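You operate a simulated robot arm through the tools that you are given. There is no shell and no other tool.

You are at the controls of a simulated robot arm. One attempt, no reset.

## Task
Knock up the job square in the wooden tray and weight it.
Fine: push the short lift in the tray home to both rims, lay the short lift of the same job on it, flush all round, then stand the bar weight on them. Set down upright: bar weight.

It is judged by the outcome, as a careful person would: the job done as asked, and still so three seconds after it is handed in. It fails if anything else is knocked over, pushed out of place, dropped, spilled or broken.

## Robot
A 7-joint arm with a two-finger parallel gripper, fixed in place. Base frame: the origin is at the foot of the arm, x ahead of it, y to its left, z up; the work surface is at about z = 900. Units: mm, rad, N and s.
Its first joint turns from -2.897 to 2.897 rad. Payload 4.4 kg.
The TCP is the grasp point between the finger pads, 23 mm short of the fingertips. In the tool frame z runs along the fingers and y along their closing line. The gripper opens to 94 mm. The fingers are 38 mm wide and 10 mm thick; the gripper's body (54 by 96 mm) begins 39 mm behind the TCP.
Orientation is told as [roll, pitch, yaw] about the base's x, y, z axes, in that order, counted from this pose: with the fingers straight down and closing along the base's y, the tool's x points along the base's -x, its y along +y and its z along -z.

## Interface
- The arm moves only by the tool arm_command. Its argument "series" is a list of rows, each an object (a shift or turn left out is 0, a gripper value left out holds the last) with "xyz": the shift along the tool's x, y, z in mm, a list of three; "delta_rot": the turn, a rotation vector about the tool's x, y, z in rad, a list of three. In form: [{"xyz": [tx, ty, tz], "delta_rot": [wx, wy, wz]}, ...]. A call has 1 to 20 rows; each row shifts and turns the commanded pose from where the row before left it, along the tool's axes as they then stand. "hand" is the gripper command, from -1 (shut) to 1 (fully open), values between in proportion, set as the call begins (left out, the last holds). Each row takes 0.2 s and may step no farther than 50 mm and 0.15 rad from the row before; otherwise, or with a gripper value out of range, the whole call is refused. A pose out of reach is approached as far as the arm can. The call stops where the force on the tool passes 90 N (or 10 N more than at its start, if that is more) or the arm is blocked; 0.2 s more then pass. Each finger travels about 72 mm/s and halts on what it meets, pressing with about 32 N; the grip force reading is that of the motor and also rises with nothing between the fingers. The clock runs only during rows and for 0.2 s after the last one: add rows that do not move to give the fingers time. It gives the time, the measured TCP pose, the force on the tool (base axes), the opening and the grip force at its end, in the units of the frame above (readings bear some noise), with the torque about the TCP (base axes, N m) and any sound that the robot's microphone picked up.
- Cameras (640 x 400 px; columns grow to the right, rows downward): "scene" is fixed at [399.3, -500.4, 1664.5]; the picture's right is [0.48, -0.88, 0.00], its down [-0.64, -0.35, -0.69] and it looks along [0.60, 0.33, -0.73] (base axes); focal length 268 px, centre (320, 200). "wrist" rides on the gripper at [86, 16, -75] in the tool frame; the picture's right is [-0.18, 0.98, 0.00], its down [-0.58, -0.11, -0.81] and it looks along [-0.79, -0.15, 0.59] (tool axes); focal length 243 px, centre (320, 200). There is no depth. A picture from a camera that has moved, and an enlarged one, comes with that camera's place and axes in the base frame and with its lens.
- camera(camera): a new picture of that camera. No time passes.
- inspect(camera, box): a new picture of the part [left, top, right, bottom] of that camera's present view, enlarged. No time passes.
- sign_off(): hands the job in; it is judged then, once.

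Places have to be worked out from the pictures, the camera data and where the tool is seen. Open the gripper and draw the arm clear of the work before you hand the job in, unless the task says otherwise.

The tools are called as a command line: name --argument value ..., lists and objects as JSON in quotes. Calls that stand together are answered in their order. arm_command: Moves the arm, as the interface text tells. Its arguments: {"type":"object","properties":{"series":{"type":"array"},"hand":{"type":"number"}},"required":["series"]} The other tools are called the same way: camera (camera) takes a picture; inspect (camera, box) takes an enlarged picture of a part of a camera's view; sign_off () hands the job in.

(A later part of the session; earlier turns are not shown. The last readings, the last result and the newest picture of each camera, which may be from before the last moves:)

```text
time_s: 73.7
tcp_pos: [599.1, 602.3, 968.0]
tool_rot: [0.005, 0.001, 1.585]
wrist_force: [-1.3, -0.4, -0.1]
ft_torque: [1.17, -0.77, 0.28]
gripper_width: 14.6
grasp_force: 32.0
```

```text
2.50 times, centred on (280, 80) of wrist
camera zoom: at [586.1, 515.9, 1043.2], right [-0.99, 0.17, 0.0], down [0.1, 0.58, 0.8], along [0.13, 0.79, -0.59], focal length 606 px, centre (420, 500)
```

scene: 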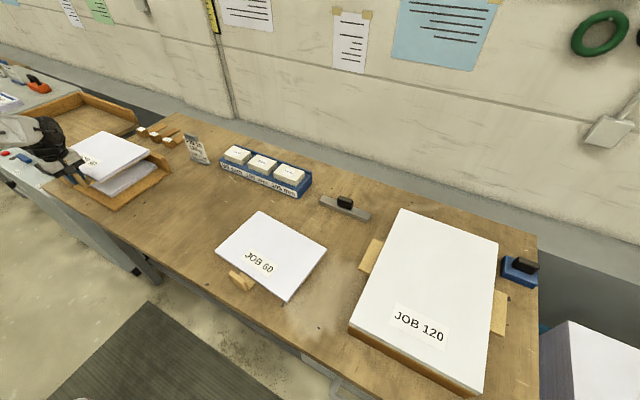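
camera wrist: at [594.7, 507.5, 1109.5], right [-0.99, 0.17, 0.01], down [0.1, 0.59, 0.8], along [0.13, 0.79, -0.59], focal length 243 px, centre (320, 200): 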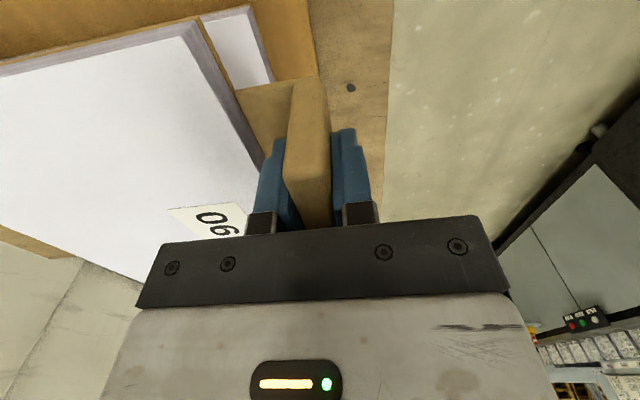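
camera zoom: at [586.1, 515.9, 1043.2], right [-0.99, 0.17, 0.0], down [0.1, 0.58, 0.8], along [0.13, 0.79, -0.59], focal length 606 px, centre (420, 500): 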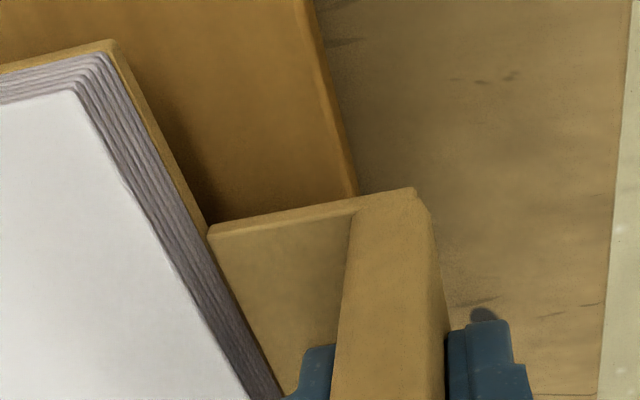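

The lift is laid on the stack, short of the rims by a few mm as intended. I'll open just enough to clear the plate, then rise straight up.

arm_command --series '[{}, {}, {}]' --hand -0.4

arm_command --series '[{"xyz": [0, 0, -5]}, {"xyz": [0, 0, -15]}, {"xyz": [0, 0, -30]}, {"xyz": [0, 0, -40]}, {}]'

inspect --camera "scene" --box '[95, 140, 175, 200]'

camera --camera "wrist"

```text
time_s: 74.5
tcp_pos: [599.9, 602.6, 968.5]
tool_rot: [0.005, 0.002, 1.587]
wrist_force: [0.3, -0.5, -0.5]
ft_torque: [-0.01, -0.02, -0.01]
gripper_width: 28.2
grasp_force: 0.2
```

```text
time_s: 75.7
tcp_pos: [600.1, 602.0, 1060.8]
tool_rot: [0.005, 0.001, 1.586]
wrist_force: [0.6, 0.2, -0.3]
ft_torque: [0.0, -0.01, 0.02]
gripper_width: 27.8
grasp_force: 0.1
```

```text
6.67 times, centred on (135, 170) of scene
camera zoom: at [399.3, -500.4, 1664.5], right [0.48, -0.88, 0.0], down [-0.64, -0.35, -0.69], along [0.6, 0.33, -0.73], focal length 1790 px, centre (1553, 400)
```

zoom: 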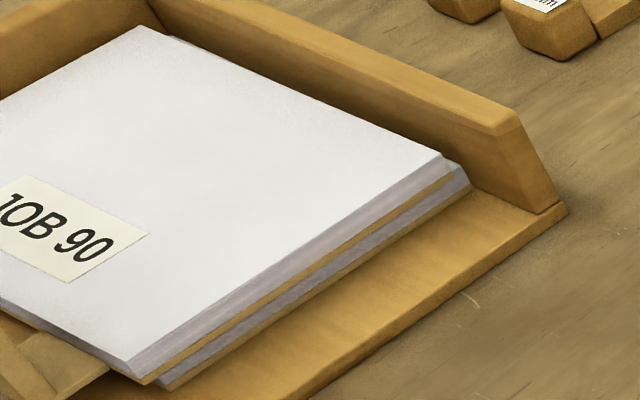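

```text
taken
camera wrist: at [586.4, 516.5, 1133.6], right [-0.99, 0.17, 0.01], down [0.1, 0.59, 0.8], along [0.13, 0.79, -0.59], focal length 243 px, centre (320, 200)
```

wrist: 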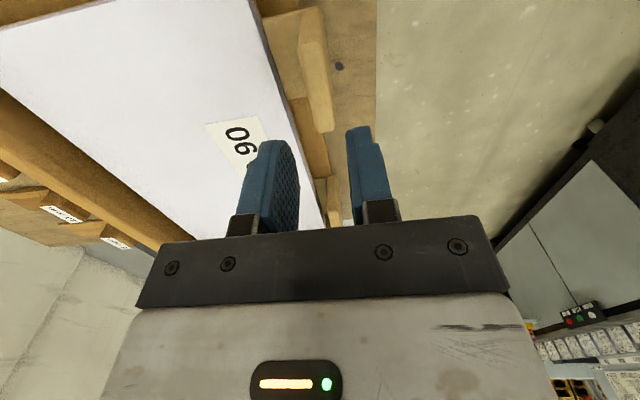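

Released cleanly without disturbing it. Now I'll move to the low-y side, open wide, and come down with the tips at the upper lift's mid-height for the +y push.

arm_command --series '[{"xyz": [26, -38.5, 0]}, {"xyz": [26, -38.5, 0]}, {"xyz": [26, -38.5, 0]}, {"xyz": [26, -38.5, 0]}, {"xyz": [0, 0, 40]}, {"xyz": [0, 0, 40]}, {"xyz": [0, 0, 17]}, {}]' --hand 1

inspect --camera "scene" --box '[30, 110, 190, 220]'

camera --camera "wrist"

```text
time_s: 77.5
tcp_pos: [755.4, 500.7, 961.2]
tool_rot: [0.006, 0.001, 1.587]
wrist_force: [-0.4, 0.4, 0.9]
ft_torque: [-0.01, 0.0, -0.02]
gripper_width: 93.8
grasp_force: 0.1
```

```text
3.64 times, centred on (110, 165) of scene
camera zoom: at [399.3, -500.4, 1664.5], right [0.48, -0.88, 0.0], down [-0.64, -0.35, -0.69], along [0.6, 0.33, -0.73], focal length 976 px, centre (1084, 327)
```

zoom: 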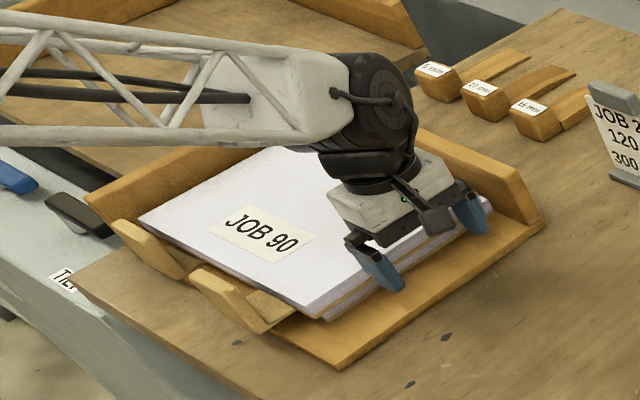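

```text
taken
camera wrist: at [741.3, 414.4, 1035.6], right [-0.99, 0.17, 0.0], down [0.1, 0.58, 0.8], along [0.13, 0.79, -0.59], focal length 243 px, centre (320, 200)
```

wrist: 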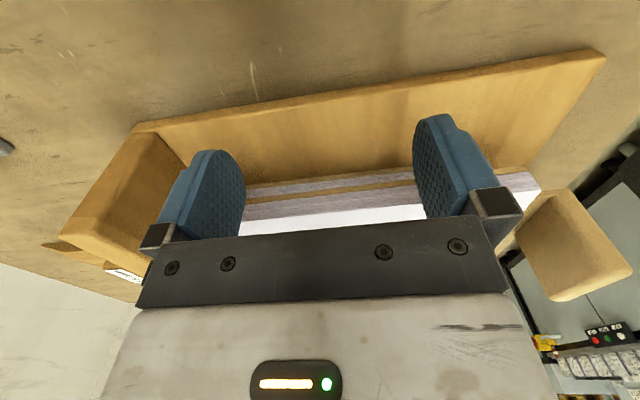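

Positioned well. I'll push in +y slowly; home should be near TCP y≈529–530.

arm_command --series '[{"xyz": [-5, 0, 0]}, {"xyz": [-5, 0, 0]}, {"xyz": [-5, 0, 0]}, {"xyz": [-4, 0, 0]}, {}]'

arm_command --series '[{"xyz": [-2, 0, 0]}, {"xyz": [-2, 0, 0]}, {}]'

arm_command --series '[{"xyz": [-1.5, 0, 0]}, {"xyz": [-1.5, 0, 0]}, {}]'

arm_command --series '[{"xyz": [-1, 0, 0]}, {"xyz": [-1, 0, 0]}, {}]'

```text
time_s: 78.7
tcp_pos: [754.7, 520.2, 961.2]
tool_rot: [0.006, 0.001, 1.587]
wrist_force: [-0.2, -0.3, 0.1]
ft_torque: [0.0, -0.01, 0.01]
gripper_width: 94.1
grasp_force: 0.1
```

```text
time_s: 79.5
tcp_pos: [753.7, 523.3, 962.3]
tool_rot: [0.007, 0.002, 1.588]
wrist_force: [1.2, -3.2, 2.2]
ft_torque: [-0.02, -0.06, -0.1]
gripper_width: 94.2
grasp_force: 0.0
```

```text
time_s: 80.3
tcp_pos: [754.4, 525.9, 960.9]
tool_rot: [0.006, 0.001, 1.586]
wrist_force: [0.3, -3.4, 0.7]
ft_torque: [0.02, -0.03, 0.02]
gripper_width: 94.0
grasp_force: 0.0
```

```text
time_s: 81.1
tcp_pos: [755.3, 528.3, 961.8]
tool_rot: [0.005, -0.001, 1.589]
wrist_force: [-1.6, -4.1, 1.9]
ft_torque: [-0.04, 0.03, 0.16]
gripper_width: 93.9
grasp_force: 0.1
```

Sliding normally at 3–4 N. A little more to reach the +y rim.

arm_command --series '[{"xyz": [-1, 0, 0]}, {"xyz": [-0.5, 0, 0]}, {}]'

arm_command --series '[{"xyz": [-1, 0, 0]}, {"xyz": [-0.5, 0, 0]}, {}]'

inspect --camera "scene" --box '[30, 110, 190, 220]'

```text
time_s: 81.9
tcp_pos: [755.7, 529.8, 962.2]
tool_rot: [0.005, 0.001, 1.587]
wrist_force: [-0.7, -19.9, 5.2]
ft_torque: [-0.18, -0.11, 0.15]
gripper_width: 94.1
grasp_force: 0.2
```

```text
time_s: 82.7
tcp_pos: [755.4, 529.9, 962.6]
tool_rot: [0.006, 0.004, 1.587]
wrist_force: [-9.9, -59.3, 13.8]
ft_torque: [-0.61, -0.26, -0.19]
gripper_width: 94.0
grasp_force: 0.0
```

```text
3.64 times, centred on (110, 165) of scene
camera zoom: at [399.3, -500.4, 1664.5], right [0.48, -0.88, 0.0], down [-0.64, -0.35, -0.69], along [0.6, 0.33, -0.73], focal length 976 px, centre (1084, 327)
```

zoom: 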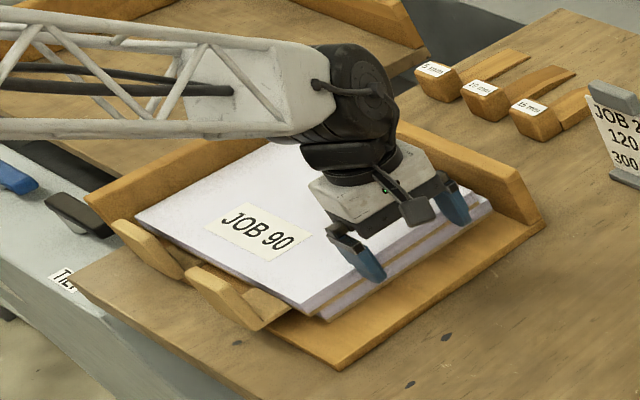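

The upper lift reached the +y rim at the same TCP y (529.9) as the lower one. I'll retreat, turn back to yaw 0.02, and go to the front between the two handles with a 60 mm opening for the +x push.

arm_command --series '[{"xyz": [5, 0, 0]}, {"xyz": [15, 0, 0]}, {"xyz": [0, 0, -40]}, {"xyz": [0, 0, -45]}, {"delta_rot": [0, 0, 0.1425]}, {"delta_rot": [0, 0, 0.1425]}, {"delta_rot": [0, 0, 0.1425]}, {"delta_rot": [0, 0, 0.1425]}, {"delta_rot": [0, 0, 0.1425]}, {"delta_rot": [0, 0, 0.1425]}, {"delta_rot": [0, 0, 0.1425]}, {"delta_rot": [0, 0, 0.1425]}, {"delta_rot": [0, 0, 0.1425]}, {"delta_rot": [0, 0, 0.1425]}, {"delta_rot": [0, 0, 0.1425]}, {}]' --hand 0.277

arm_command --series '[{"xyz": [29.4, 31.8, 0]}, {"xyz": [29.4, 31.8, 0]}, {"xyz": [29.4, 31.8, 0]}, {"xyz": [29.4, 31.8, 0]}, {"xyz": [29.4, 31.8, 0]}, {"xyz": [29.4, 31.8, 0]}, {}]'

camera --camera "wrist"

inspect --camera "scene" --box '[30, 110, 190, 220]'

```text
time_s: 86.1
tcp_pos: [754.2, 511.4, 1046.1]
tool_rot: [-0.002, 0.005, 0.019]
wrist_force: [0.1, -0.1, 0.1]
ft_torque: [0.02, -0.01, 0.02]
gripper_width: 60.1
grasp_force: 0.1
```

```text
time_s: 87.7
tcp_pos: [575.1, 700.4, 1047.0]
tool_rot: [0.001, 0.005, 0.02]
wrist_force: [-0.6, -0.2, -0.7]
ft_torque: [-0.01, -0.01, 0.0]
gripper_width: 60.5
grasp_force: 0.0
```

```text
taken
camera wrist: at [489.8, 715.0, 1120.9], right [0.16, 0.99, 0.0], down [0.59, -0.1, 0.8], along [0.79, -0.13, -0.6], focal length 243 px, centre (320, 200)
```

wrist: 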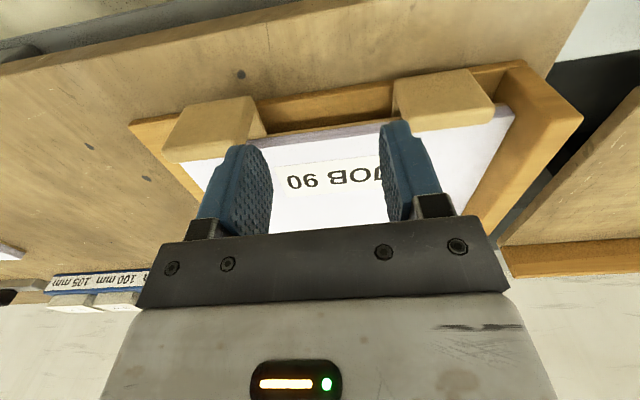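

```text
3.64 times, centred on (110, 165) of scene
camera zoom: at [399.3, -500.4, 1664.5], right [0.48, -0.88, 0.0], down [-0.64, -0.35, -0.69], along [0.6, 0.33, -0.73], focal length 976 px, centre (1084, 327)
```

zoom: 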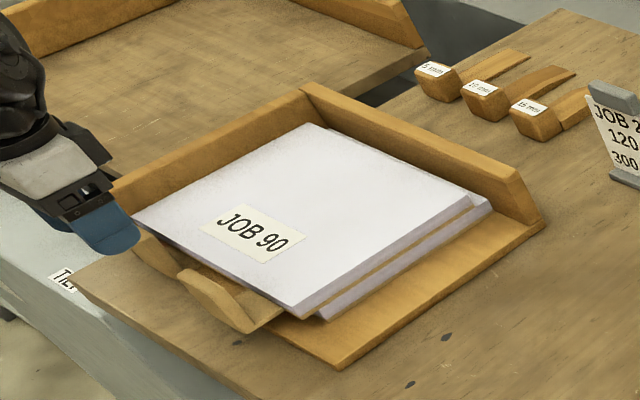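

The upper lift still sits about 10–15 mm short in x. The gap between the handles is y≈643–761 and the fingers span 660–741, so it's clear. I'll descend and push in +x; home should be at TCP x≈625.

arm_command --series '[{"xyz": [0, 0, 40]}, {"xyz": [0, 0, 30]}, {"xyz": [0, 0, 15]}, {"xyz": [-8, 0, 0]}, {"xyz": [-8, 0, 0]}, {"xyz": [-6, 0, 0]}, {"xyz": [-4, 0, 0]}, {}]'

arm_command --series '[{"xyz": [-4, 0, 0]}, {"xyz": [-4, 0, 0]}, {"xyz": [-4, 0, 0]}, {}]'

arm_command --series '[{"xyz": [-2, 0, 0]}, {"xyz": [-2, 0, 0]}, {}]'

arm_command --series '[{"xyz": [-1.5, 0, 0]}, {"xyz": [-1, 0, 0]}, {}]'

inspect --camera "scene" --box '[30, 110, 190, 220]'

```text
time_s: 89.5
tcp_pos: [601.6, 699.5, 961.8]
tool_rot: [-0.002, 0.006, 0.021]
wrist_force: [0.3, -0.3, -0.5]
ft_torque: [-0.01, 0.0, 0.0]
gripper_width: 60.3
grasp_force: 0.0
```

```text
time_s: 90.5
tcp_pos: [612.2, 700.9, 962.4]
tool_rot: [-0.003, 0.005, 0.021]
wrist_force: [-3.4, 0.0, -0.4]
ft_torque: [-0.03, 0.08, -0.1]
gripper_width: 60.0
grasp_force: 0.3
```

```text
time_s: 91.3
tcp_pos: [617.3, 700.1, 961.6]
tool_rot: [-0.001, 0.005, 0.02]
wrist_force: [-3.5, -0.2, 1.6]
ft_torque: [-0.08, 0.02, -0.14]
gripper_width: 60.0
grasp_force: 0.1
```

```text
time_s: 92.1
tcp_pos: [620.1, 700.0, 962.3]
tool_rot: [-0.001, 0.006, 0.021]
wrist_force: [-4.4, 0.1, 0.2]
ft_torque: [-0.03, 0.02, -0.11]
gripper_width: 60.0
grasp_force: 0.1
```

```text
3.64 times, centred on (110, 165) of scene
camera zoom: at [399.3, -500.4, 1664.5], right [0.48, -0.88, 0.0], down [-0.64, -0.35, -0.69], along [0.6, 0.33, -0.73], focal length 976 px, centre (1084, 327)
```

zoom: 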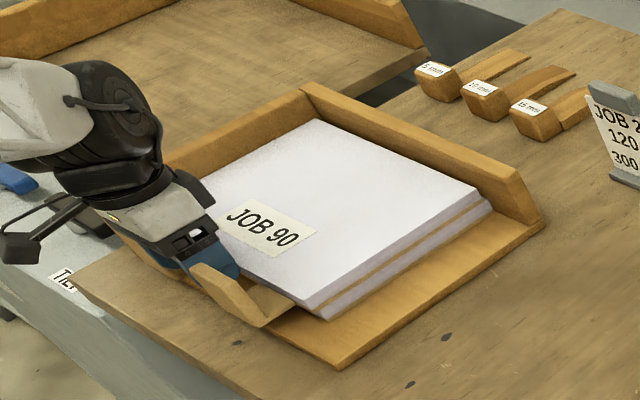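

It's sliding home with nearly the same force. A few mm remain, so I'll go on in small steps.

arm_command --series '[{"xyz": [-1, 0, 0]}, {"xyz": [-1, 0, 0]}, {}]'

arm_command --series '[{"xyz": [-1, 0, 0]}, {"xyz": [-1, 0, 0]}, {}]'

arm_command --series '[{"xyz": [-1, 0, 0]}, {"xyz": [-0.5, 0, 0]}, {}]'

arm_command --series '[{"xyz": [-1, 0, 0]}, {"xyz": [-0.5, 0, 0]}, {}]'

inspect --camera "scene" --box '[95, 130, 175, 190]'

```text
time_s: 92.9
tcp_pos: [622.0, 699.8, 961.7]
tool_rot: [-0.001, 0.005, 0.02]
wrist_force: [-3.2, 0.3, 0.7]
ft_torque: [-0.04, 0.01, -0.16]
gripper_width: 60.2
grasp_force: 0.4
```

```text
time_s: 93.7
tcp_pos: [622.8, 699.7, 961.6]
tool_rot: [-0.002, 0.005, 0.019]
wrist_force: [-3.5, 0.3, 0.5]
ft_torque: [-0.05, 0.0, -0.16]
gripper_width: 60.4
grasp_force: 0.4
```

```text
time_s: 94.5
tcp_pos: [623.0, 699.8, 961.7]
tool_rot: [-0.003, 0.004, 0.022]
wrist_force: [-8.6, -1.3, 2.3]
ft_torque: [-0.17, 0.04, -0.3]
gripper_width: 60.2
grasp_force: 0.1
```

```text
time_s: 95.3
tcp_pos: [625.4, 698.9, 961.4]
tool_rot: [-0.002, 0.004, 0.02]
wrist_force: [-16.9, 5.9, 1.7]
ft_torque: [0.06, 0.21, -0.46]
gripper_width: 57.1
grasp_force: 0.1
```

```text
6.67 times, centred on (135, 160) of scene
camera zoom: at [399.3, -500.4, 1664.5], right [0.48, -0.88, 0.0], down [-0.64, -0.35, -0.69], along [0.6, 0.33, -0.73], focal length 1790 px, centre (1553, 467)
```

zoom: 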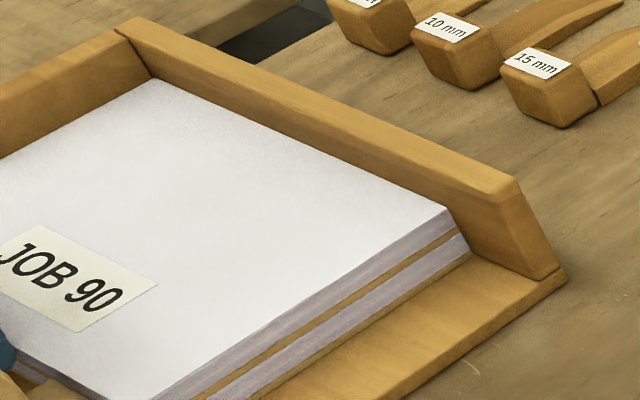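

It's at the expected home position (TCP x≈625). I'll give one more firm nudge and then check the corners.

arm_command --series '[{"xyz": [-1, 0, 0]}, {"xyz": [-1, 0, 0]}, {}]'

inspect --camera "scene" --box '[146, 150, 178, 174]'

inspect --camera "scene" --box '[98, 132, 130, 156]'

inspect --camera "scene" --box '[90, 172, 130, 202]'

```text
time_s: 96.1
tcp_pos: [626.3, 701.1, 962.0]
tool_rot: [-0.004, 0.007, 0.02]
wrist_force: [-73.6, 3.1, 10.4]
ft_torque: [-0.2, 0.9, -2.3]
gripper_width: 57.9
grasp_force: 0.0
```

```text
16.00 times, centred on (162, 162) of scene
camera zoom: at [399.3, -500.4, 1664.5], right [0.48, -0.88, 0.0], down [-0.64, -0.35, -0.69], along [0.6, 0.33, -0.73], focal length 4296 px, centre (2848, 808)
```

zoom: 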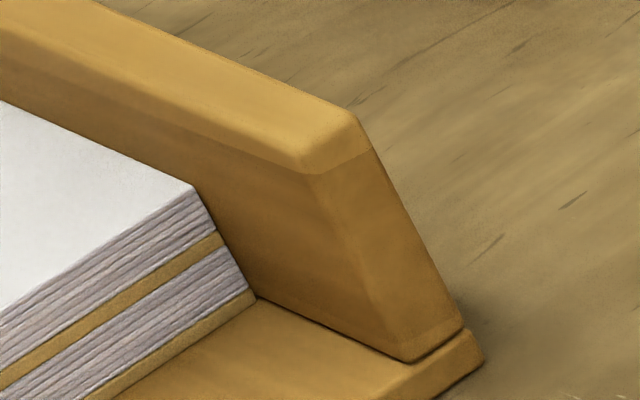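

```text
16.00 times, centred on (114, 144) of scene
camera zoom: at [399.3, -500.4, 1664.5], right [0.48, -0.88, 0.0], down [-0.64, -0.35, -0.69], along [0.6, 0.33, -0.73], focal length 4296 px, centre (3616, 1096)
```

zoom: 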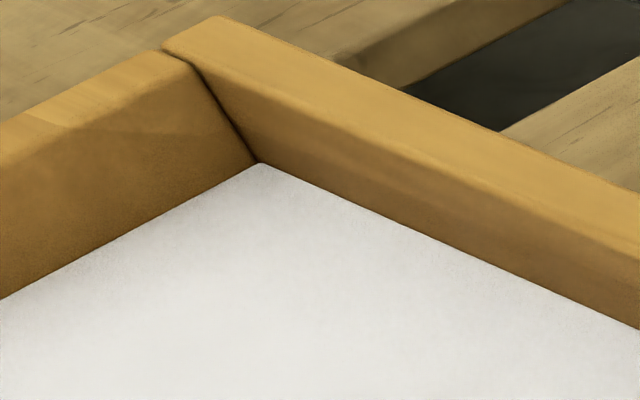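

```text
13.33 times, centred on (110, 187) of scene
camera zoom: at [399.3, -500.4, 1664.5], right [0.48, -0.88, 0.0], down [-0.64, -0.35, -0.69], along [0.6, 0.33, -0.73], focal length 3580 px, centre (3120, 373)
```

zoom: 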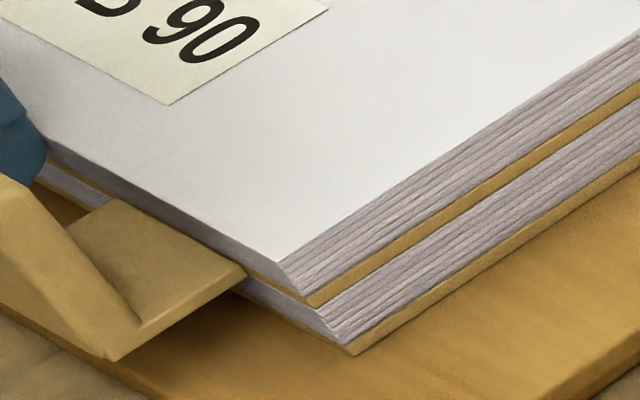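

Both lifts are flush at every visible corner and home to the rims. I'll retreat from the stack, rise, and travel towards the bar weight, which I put at centre ≈(1022, -265), running along y, with its black knob's top at z≈966.

arm_command --series '[{"xyz": [3, 0, 0]}, {"xyz": [15, 0, 0]}, {"xyz": [15, 0, 0]}, {"xyz": [0, 0, -40]}, {"xyz": [0, 0, -45]}, {"xyz": [0, 0, -45]}, {"xyz": [0, 0, -45]}, {}]'

inspect --camera "scene" --box '[30, 110, 190, 220]'

arm_command --series '[{"xyz": [-3, -49, 0]}, {"xyz": [-3, -49, 0]}, {"xyz": [-3, -49, 0]}, {"xyz": [-3, -49, 0]}, {"xyz": [-3, -49, 0]}, {"xyz": [-3, -49, 0]}, {"xyz": [-3, -49, 0]}, {"xyz": [-3, -49, 0]}, {"xyz": [-3, -49, 0]}, {"xyz": [-3, -49, 0]}, {"xyz": [-3, -49, 0]}, {"xyz": [-3, -49, 0]}, {"xyz": [-3, -49, 0]}, {"xyz": [-3, -49, 0]}, {"xyz": [-3, -49, 0]}, {"xyz": [-3, -49, 0]}, {"xyz": [-3, -49, 0]}, {"xyz": [-3, -49, 0]}, {"xyz": [-3, -49, 0]}, {"xyz": [-3, -30, 0]}]' --hand 1

camera --camera "wrist"

```text
time_s: 97.9
tcp_pos: [596.2, 699.9, 1137.0]
tool_rot: [-0.001, 0.005, 0.02]
wrist_force: [-0.2, 0.1, -0.5]
ft_torque: [0.03, 0.01, -0.02]
gripper_width: 60.2
grasp_force: 0.0
```

```text
3.64 times, centred on (110, 165) of scene
camera zoom: at [399.3, -500.4, 1664.5], right [0.48, -0.88, 0.0], down [-0.64, -0.35, -0.69], along [0.6, 0.33, -0.73], focal length 976 px, centre (1084, 327)
```

zoom: 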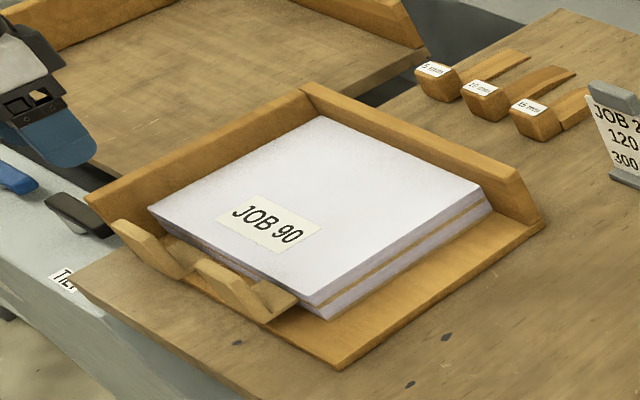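

```text
time_s: 102.1
tcp_pos: [676.7, -259.7, 1139.2]
tool_rot: [-0.002, 0.005, 0.021]
wrist_force: [-0.4, 0.3, 0.7]
ft_torque: [0.04, 0.01, -0.01]
gripper_width: 94.1
grasp_force: 0.2
```

```text
taken
camera wrist: at [591.1, -245.0, 1213.0], right [0.16, 0.99, 0.0], down [0.59, -0.09, 0.8], along [0.79, -0.13, -0.59], focal length 243 px, centre (320, 200)
```

wrist: 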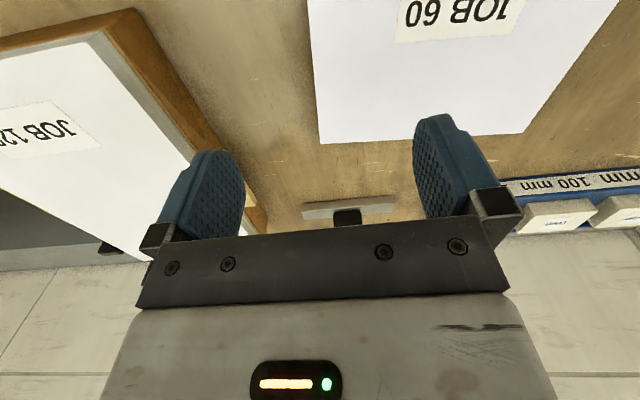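

The stack is flush and undisturbed. The bar weight shows between the fingers, so I'll zoom in to refine its position.

inspect --camera "wrist" --box '[285, 180, 415, 240]'

inspect --camera "scene" --box '[310, 185, 380, 230]'

inspect --camera "scene" --box '[80, 120, 170, 200]'

```text
4.92 times, centred on (350, 210) of wrist
camera zoom: at [591.1, -245.0, 1213.0], right [0.16, 0.99, 0.0], down [0.59, -0.09, 0.8], along [0.79, -0.13, -0.59], focal length 1194 px, centre (172, 151)
```

zoom: 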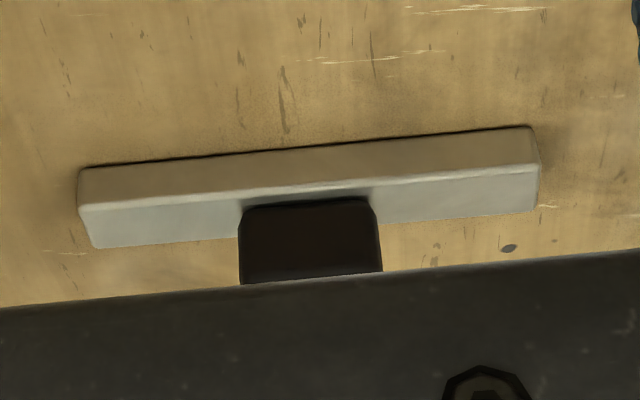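

```text
8.89 times, centred on (345, 208) of scene
camera zoom: at [399.3, -500.4, 1664.5], right [0.48, -0.88, 0.0], down [-0.64, -0.35, -0.69], along [0.6, 0.33, -0.73], focal length 2387 px, centre (98, 133)
```

zoom: 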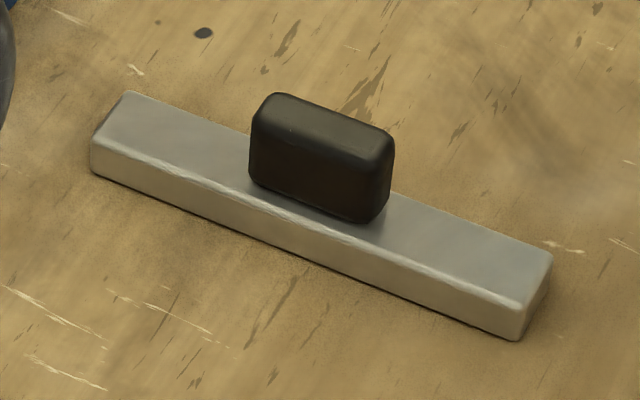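

```text
5.00 times, centred on (125, 160) of scene
camera zoom: at [399.3, -500.4, 1664.5], right [0.48, -0.88, 0.0], down [-0.64, -0.35, -0.69], along [0.6, 0.33, -0.73], focal length 1342 px, centre (1295, 400)
```

zoom: 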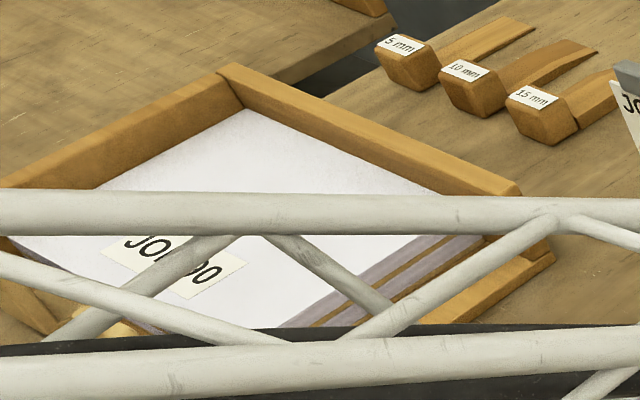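

Refined: the knob is centred near (1026, -260), about 57–62 mm wide in y. That's beyond upright reach, so I'll tilt the tool outward by 0.5 rad about y, closing along y so the pads stay parallel to the knob's ends.

arm_command --series '[{"xyz": [-40, -0.8, 5]}, {"xyz": [-40, -0.8, 5]}, {"xyz": [-40, -0.8, 5]}, {"xyz": [-40, -0.8, 5]}, {"xyz": [-40, -0.8, 5]}, {"xyz": [-40, -0.8, 5]}, {"delta_rot": [0, -0.125, 0]}, {"delta_rot": [0, -0.125, 0]}, {"delta_rot": [0, -0.125, 0]}, {"delta_rot": [0, -0.125, 0]}, {}]'

camera --camera "wrist"

camera --camera "scene"

```text
time_s: 104.5
tcp_pos: [915.1, -260.6, 1107.5]
tool_rot: [-0.003, -0.496, 0.021]
wrist_force: [0.0, 0.5, 0.2]
ft_torque: [0.03, 0.01, -0.02]
gripper_width: 93.9
grasp_force: 0.0
```

```text
taken
camera wrist: at [804.8, -245.8, 1130.9], right [0.14, 0.99, 0.09], down [0.13, -0.1, 0.99], along [0.98, -0.13, -0.14], focal length 243 px, centre (320, 200)
```

wrist: 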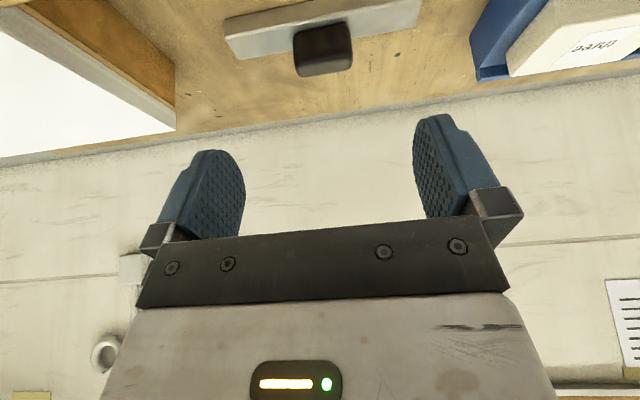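

```text
taken
```

scene: 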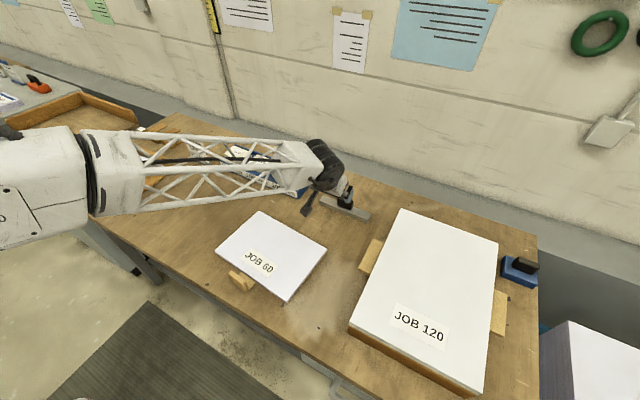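

Now the bar is seen from above and behind in the upright half of the view. I'll zoom in to refine.

inspect --camera "wrist" --box '[210, 0, 440, 90]'

inspect --camera "scene" --box '[280, 120, 400, 240]'

```text
2.78 times, centred on (325, 45) of wrist
camera zoom: at [804.8, -245.8, 1130.9], right [0.14, 0.99, 0.09], down [0.13, -0.1, 0.99], along [0.98, -0.13, -0.14], focal length 675 px, centre (306, 631)
```

zoom: 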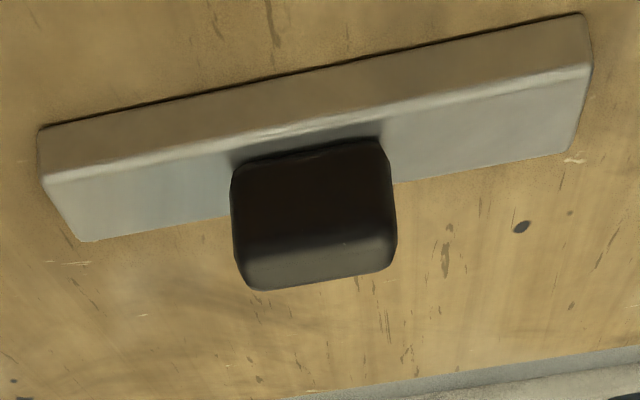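

```text
3.33 times, centred on (340, 180) of scene
camera zoom: at [399.3, -500.4, 1664.5], right [0.48, -0.88, 0.0], down [-0.64, -0.35, -0.69], along [0.6, 0.33, -0.73], focal length 895 px, centre (253, 267)
```

zoom: 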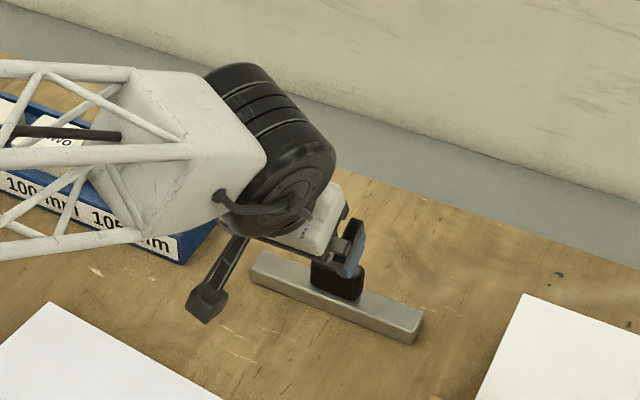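

Refined again: bar x 1015–1049, centred at y≈-259; knob centre ≈(1032, -258.5), 57 mm wide, top at z≈960. I'll move to just above it.

arm_command --series '[{"xyz": [-12.9, -0.1, 37.6]}, {"xyz": [-12.9, -0.1, 37.6]}, {"xyz": [-12.9, -0.1, 37.6]}, {"xyz": [-12.9, -0.1, 35]}, {}, {}]'

camera --camera "wrist"

inspect --camera "scene" --box '[300, 150, 400, 240]'

```text
time_s: 105.9
tcp_pos: [1031.0, -258.7, 1001.0]
tool_rot: [-0.004, -0.494, 0.021]
wrist_force: [0.1, -1.0, 0.4]
ft_torque: [-0.02, -0.02, 0.0]
gripper_width: 94.1
grasp_force: 0.1
```

```text
taken
camera wrist: at [919.9, -244.4, 1025.0], right [0.14, 0.99, 0.09], down [0.13, -0.1, 0.99], along [0.98, -0.13, -0.14], focal length 243 px, centre (320, 200)
```

wrist: 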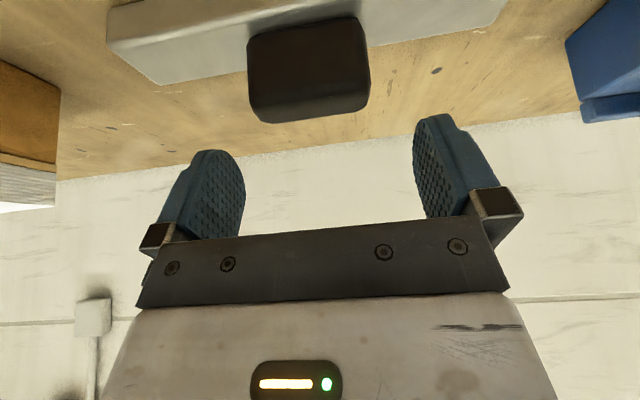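

```text
4.44 times, centred on (350, 195) of scene
camera zoom: at [399.3, -500.4, 1664.5], right [0.48, -0.88, 0.0], down [-0.64, -0.35, -0.69], along [0.6, 0.33, -0.73], focal length 1193 px, centre (187, 222)
```

zoom: 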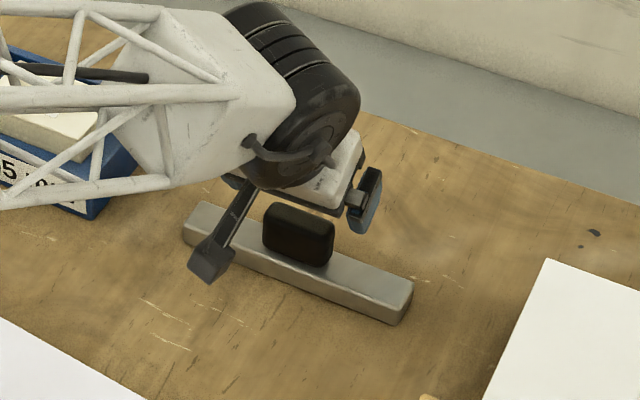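

The pose is reachable and centred. I'll descend straight down around the knob to TCP z≈954.

arm_command --series '[{"xyz": [5.7, 0, 10.6]}, {"xyz": [5.7, 0, 10.6]}, {"xyz": [5.7, 0, 10.6]}, {"xyz": [4.8, 0, 8.9]}, {}]'

inspect --camera "scene" --box '[320, 170, 380, 225]'

camera --camera "wrist"

```text
time_s: 107.1
tcp_pos: [1030.8, -258.9, 956.9]
tool_rot: [-0.003, -0.493, 0.022]
wrist_force: [-0.4, -0.1, -0.1]
ft_torque: [-0.03, 0.02, 0.0]
gripper_width: 94.0
grasp_force: 0.1
```

```text
7.27 times, centred on (350, 198) of scene
camera zoom: at [399.3, -500.4, 1664.5], right [0.48, -0.88, 0.0], down [-0.64, -0.35, -0.69], along [0.6, 0.33, -0.73], focal length 1953 px, centre (102, 218)
```

zoom: 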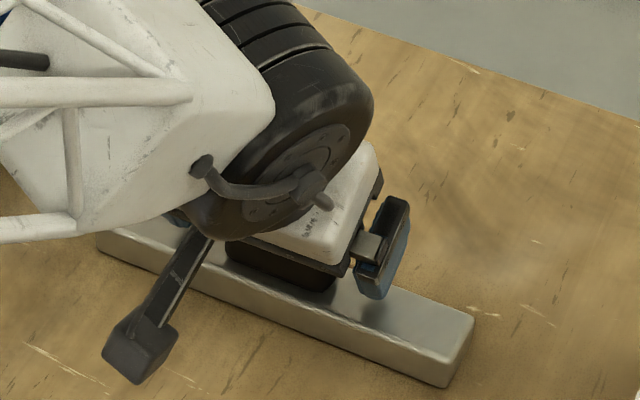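

```text
taken
camera wrist: at [920.5, -244.0, 979.4], right [0.14, 0.99, 0.09], down [0.13, -0.1, 0.99], along [0.98, -0.13, -0.14], focal length 243 px, centre (320, 200)
```

wrist: 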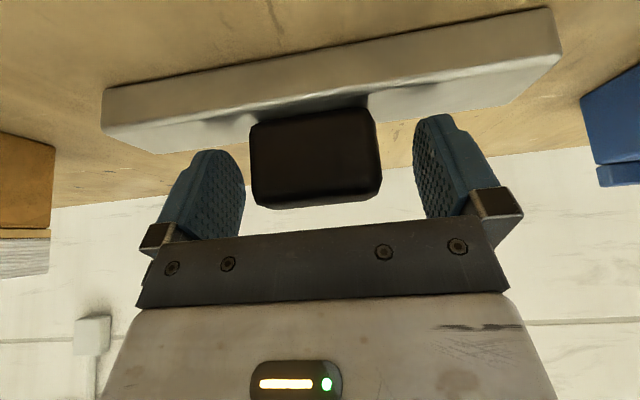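

The knob is centred between the fingers (y≈-258.3). I'll go down 3 mm more and close.

arm_command --series '[{"xyz": [1.2, 0, 2.4]}, {}]'

arm_command --series '[{}, {}, {}, {}, {}]' --hand -1

camera --camera "wrist"

```text
time_s: 107.7
tcp_pos: [1030.5, -259.1, 953.6]
tool_rot: [-0.005, -0.496, 0.021]
wrist_force: [-1.3, -0.6, 3.6]
ft_torque: [0.17, 0.06, 0.05]
gripper_width: 94.1
grasp_force: 0.1
```

```text
time_s: 108.9
tcp_pos: [1031.6, -258.4, 953.0]
tool_rot: [-0.003, -0.496, 0.02]
wrist_force: [0.0, -8.2, 7.5]
ft_torque: [0.15, 0.03, -0.21]
gripper_width: 60.2
grasp_force: 32.2
```

```text
taken
camera wrist: at [920.5, -244.0, 977.1], right [0.14, 0.99, 0.09], down [0.13, -0.1, 0.99], along [0.98, -0.13, -0.14], focal length 243 px, centre (320, 200)
```

wrist: 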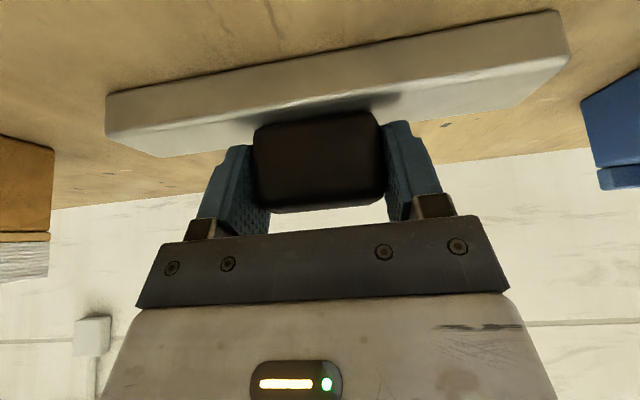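

Gripped at 60 mm. I'll lift slowly and check.

arm_command --series '[{"xyz": [-1.4, 0, -2.6]}, {"xyz": [-2.4, 0, -4.4]}, {"xyz": [-2.4, 0, -4.4]}, {"xyz": [-2.4, 0, -4.4]}, {}]'

camera --camera "wrist"

inspect --camera "scene" --box '[320, 170, 380, 225]'

```text
time_s: 110.1
tcp_pos: [1031.1, -257.7, 970.4]
tool_rot: [0.0, -0.494, 0.021]
wrist_force: [0.2, 0.0, -12.5]
ft_torque: [0.0, -0.04, -0.01]
gripper_width: 60.0
grasp_force: 32.0
```

```text
taken
camera wrist: at [920.2, -243.5, 994.2], right [0.14, 0.99, 0.09], down [0.13, -0.1, 0.99], along [0.98, -0.13, -0.14], focal length 243 px, centre (320, 200)
```

wrist: 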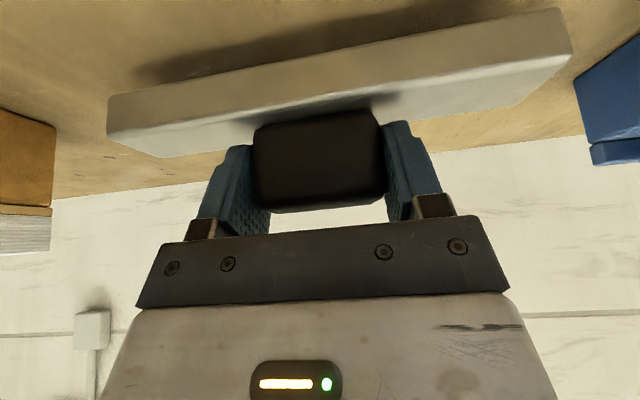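

```text
7.27 times, centred on (350, 198) of scene
camera zoom: at [399.3, -500.4, 1664.5], right [0.48, -0.88, 0.0], down [-0.64, -0.35, -0.69], along [0.6, 0.33, -0.73], focal length 1953 px, centre (102, 218)
```

zoom: 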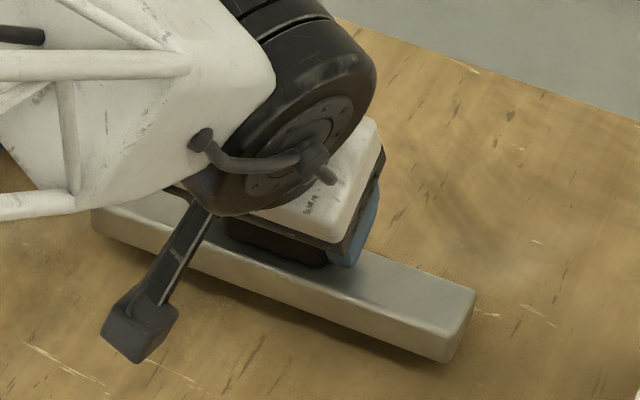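

The bar hangs balanced: 12.5 N and no torque. I'll raise it well clear, bring it in towards x≈748, then carry it across to the stack.

arm_command --series '[{"xyz": [-8, 0, -15]}, {"xyz": [-15, 0, -28]}, {"xyz": [-17, 0, -31.7]}, {"xyz": [-17, 0, -31.7]}, {"xyz": [-15, 0, -28]}, {"xyz": [-10, 0, -18]}, {"xyz": [15, 0.3, -8]}, {"xyz": [31, 0.7, -16.8]}, {"xyz": [31, 0.7, -16.8]}, {"xyz": [31, 0.7, -16.8]}, {"xyz": [31, 0.7, -16.8]}, {"xyz": [31, 0.7, -16.8]}, {"xyz": [31, 0.7, -16.8]}, {"xyz": [31, 0.7, -16.8]}, {"xyz": [17, 0.3, -9]}, {}]'

camera --camera "scene"

```text
time_s: 113.5
tcp_pos: [747.6, -258.2, 1142.7]
tool_rot: [-0.002, -0.493, 0.022]
wrist_force: [0.4, 0.3, -12.2]
ft_torque: [-0.04, 0.0, -0.01]
gripper_width: 59.8
grasp_force: 32.5
```

```text
taken
```

scene: 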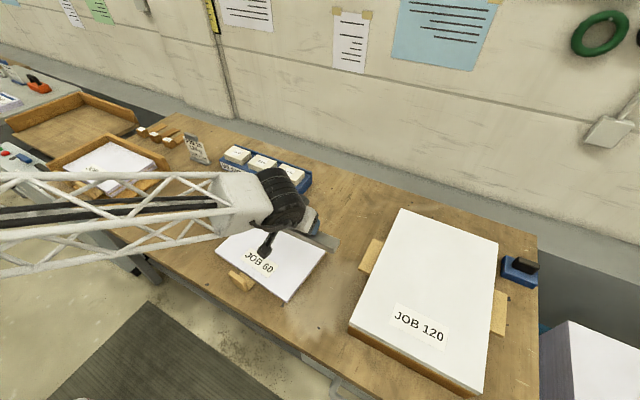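

The bar is still held level and steady. Now I'll carry it in +y towards the tray.

arm_command --series '[{"xyz": [-0.3, 15, 0.1]}, {"xyz": [-0.6, 32, 0.3]}, {"xyz": [-0.9, 47, 0.5]}, {"xyz": [-0.9, 47, 0.5]}, {"xyz": [-0.9, 47, 0.5]}, {"xyz": [-0.9, 47, 0.5]}, {"xyz": [-0.9, 47, 0.5]}, {"xyz": [-0.9, 47, 0.5]}, {"xyz": [-0.9, 47, 0.5]}, {"xyz": [-0.9, 47, 0.5]}, {"xyz": [-0.9, 47, 0.5]}, {"xyz": [-0.9, 47, 0.5]}, {"xyz": [-0.9, 47, 0.5]}, {"xyz": [-0.9, 47, 0.5]}, {"xyz": [-0.9, 47, 0.5]}, {"xyz": [-0.9, 47, 0.5]}, {"xyz": [-0.9, 47, 0.5]}, {"xyz": [-0.9, 47, 0.5]}, {"xyz": [-0.6, 32, 0.3]}, {"xyz": [-0.6, 20, 0.3]}]'

camera --camera "scene"

```text
time_s: 117.7
tcp_pos: [748.8, 593.7, 1143.3]
tool_rot: [-0.003, -0.495, 0.023]
wrist_force: [1.7, 0.3, -11.6]
ft_torque: [0.04, -0.02, 0.02]
gripper_width: 59.7
grasp_force: 32.2
```

```text
taken
```

scene: 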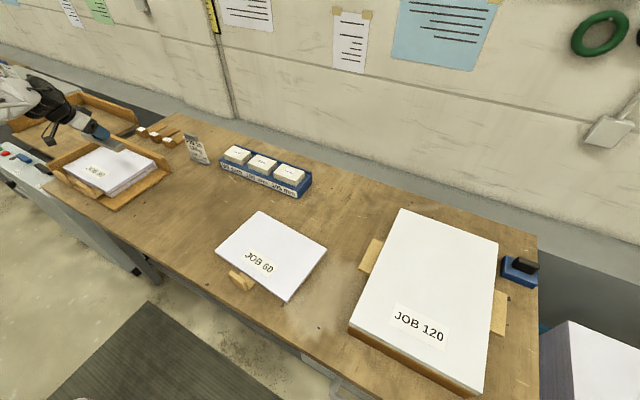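

I'll shift the last ~105 mm to the stack's centre and lower part-way for a check.

arm_command --series '[{"xyz": [-0.3, 20, 0.1]}, {"xyz": [-0.6, 35, 0.3]}, {"xyz": [-0.6, 32, 0.3]}, {"xyz": [-0.3, 17, 0.1]}, {}, {"xyz": [7, 0, 13]}, {"xyz": [14, 0, 26]}, {"xyz": [14, 0, 26]}, {"xyz": [10, 0, 18]}, {"xyz": [4, 0, 7]}, {}]'

inspect --camera "scene" --box '[30, 90, 190, 210]'

camera --camera "wrist"

```text
time_s: 120.1
tcp_pos: [747.5, 695.9, 1039.9]
tool_rot: [-0.004, -0.493, 0.02]
wrist_force: [-1.0, -0.7, -11.2]
ft_torque: [0.02, -0.02, -0.02]
gripper_width: 59.7
grasp_force: 32.7
```

```text
3.33 times, centred on (110, 150) of scene
camera zoom: at [399.3, -500.4, 1664.5], right [0.48, -0.88, 0.0], down [-0.64, -0.35, -0.69], along [0.6, 0.33, -0.73], focal length 895 px, centre (1020, 367)
```

zoom: 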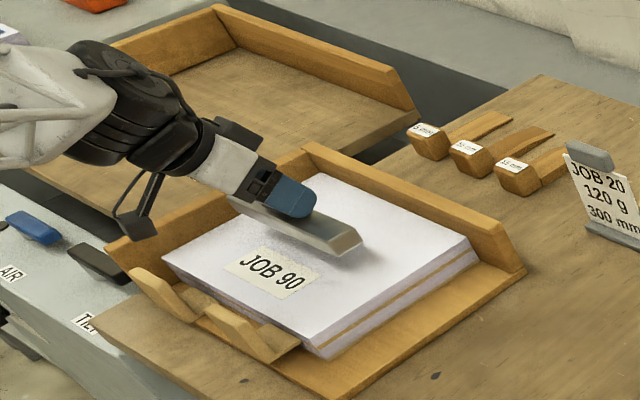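

```text
taken
camera wrist: at [638.0, 711.0, 1063.5], right [0.14, 0.99, 0.08], down [0.13, -0.1, 0.99], along [0.98, -0.13, -0.14], focal length 243 px, centre (320, 200)
```

wrist: 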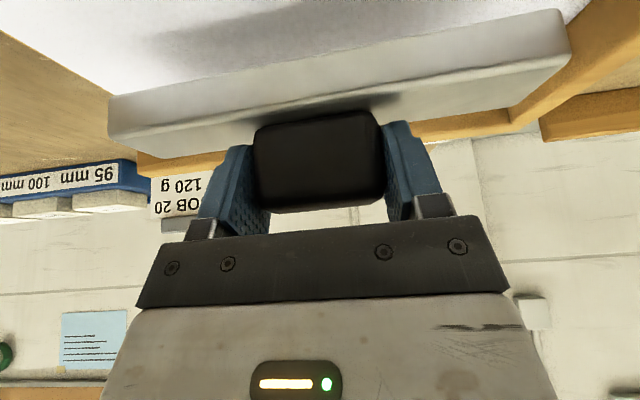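

Well placed over the stack's middle. I'll lower to just above it, then use fine steps watching for the load to come off.

arm_command --series '[{"xyz": [4, 0, 7.5]}, {"xyz": [5, 0, 9]}, {"xyz": [3.5, 0, 6.5]}, {"xyz": [1.8, 0, 3.4]}, {}]'

arm_command --series '[{"xyz": [1, 0, 1.8]}, {}]'

arm_command --series '[{"xyz": [0.7, 0, 1.3]}, {}]'

arm_command --series '[{"xyz": [0.5, 0, 0.9]}, {}]'

inspect --camera "scene" --box '[60, 110, 160, 190]'

```text
time_s: 121.3
tcp_pos: [749.1, 695.8, 1010.1]
tool_rot: [-0.002, -0.495, 0.022]
wrist_force: [-0.1, 0.3, -12.2]
ft_torque: [0.02, 0.01, 0.01]
gripper_width: 60.0
grasp_force: 32.1
```

```text
time_s: 121.9
tcp_pos: [749.0, 697.9, 1007.0]
tool_rot: [-0.003, -0.493, 0.02]
wrist_force: [0.4, 0.4, -11.4]
ft_torque: [0.01, -0.04, 0.01]
gripper_width: 59.9
grasp_force: 32.3
```

```text
time_s: 122.5
tcp_pos: [747.7, 697.2, 1006.2]
tool_rot: [-0.005, -0.494, 0.022]
wrist_force: [-0.4, 0.2, -11.7]
ft_torque: [-0.02, -0.02, -0.01]
gripper_width: 60.3
grasp_force: 32.0
```

```text
time_s: 123.1
tcp_pos: [749.2, 696.7, 1004.9]
tool_rot: [-0.002, -0.496, 0.021]
wrist_force: [1.2, -1.1, -5.7]
ft_torque: [0.51, -0.03, -0.08]
gripper_width: 59.6
grasp_force: 31.8
```

```text
5.00 times, centred on (110, 150) of scene
camera zoom: at [399.3, -500.4, 1664.5], right [0.48, -0.88, 0.0], down [-0.64, -0.35, -0.69], along [0.6, 0.33, -0.73], focal length 1342 px, centre (1370, 450)
```

zoom: 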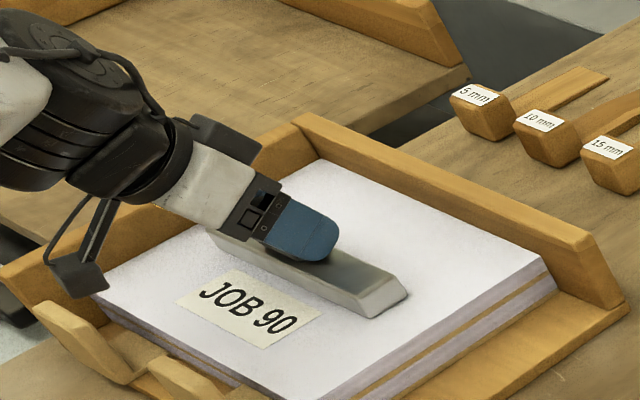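

Contact at z≈1005. I'll ease down about 1 mm more so the full weight rests before releasing.

arm_command --series '[{"xyz": [0.25, 0, 0.45]}, {}]'

arm_command --series '[{"xyz": [0.2, 0, 0.35]}, {}]'

```text
time_s: 123.7
tcp_pos: [749.4, 696.9, 1004.9]
tool_rot: [-0.003, -0.496, 0.022]
wrist_force: [-1.0, -4.0, 0.9]
ft_torque: [1.12, 0.14, 0.1]
gripper_width: 59.8
grasp_force: 32.1
```

```text
time_s: 124.3
tcp_pos: [748.7, 696.5, 1005.4]
tool_rot: [-0.002, -0.496, 0.02]
wrist_force: [-0.2, -5.5, 9.7]
ft_torque: [0.66, 0.25, -0.11]
gripper_width: 60.0
grasp_force: 31.5
```

The weight is fully supported. I'll open the gripper and withdraw straight up.

arm_command --series '[{}, {}, {}, {}]' --hand 1

arm_command --series '[{"xyz": [-2.4, 0, -4.4]}, {"xyz": [-7, 0, -13]}, {"xyz": [-14, 0, -26]}, {"xyz": [-17, 0, -31]}, {"xyz": [-17, 0, -31]}, {}]'

inspect --camera "scene" --box '[30, 110, 190, 220]'

camera --camera "scene"

```text
time_s: 125.3
tcp_pos: [748.2, 696.7, 1005.4]
tool_rot: [-0.002, -0.496, 0.021]
wrist_force: [0.9, -3.6, 16.2]
ft_torque: [0.67, 0.08, 0.08]
gripper_width: 92.3
grasp_force: 0.0
```

```text
time_s: 126.7
tcp_pos: [748.9, 697.4, 1124.1]
tool_rot: [-0.003, -0.493, 0.021]
wrist_force: [0.0, -1.2, 0.2]
ft_torque: [0.02, 0.01, 0.01]
gripper_width: 93.9
grasp_force: 0.1
```

```text
3.64 times, centred on (110, 165) of scene
camera zoom: at [399.3, -500.4, 1664.5], right [0.48, -0.88, 0.0], down [-0.64, -0.35, -0.69], along [0.6, 0.33, -0.73], focal length 976 px, centre (1084, 327)
```

zoom: 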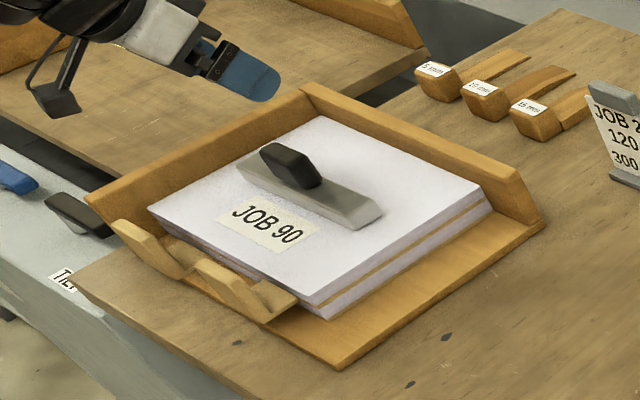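

```text
taken
```

scene: 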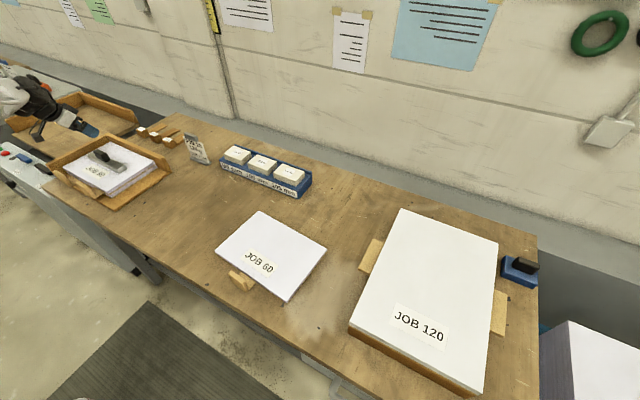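

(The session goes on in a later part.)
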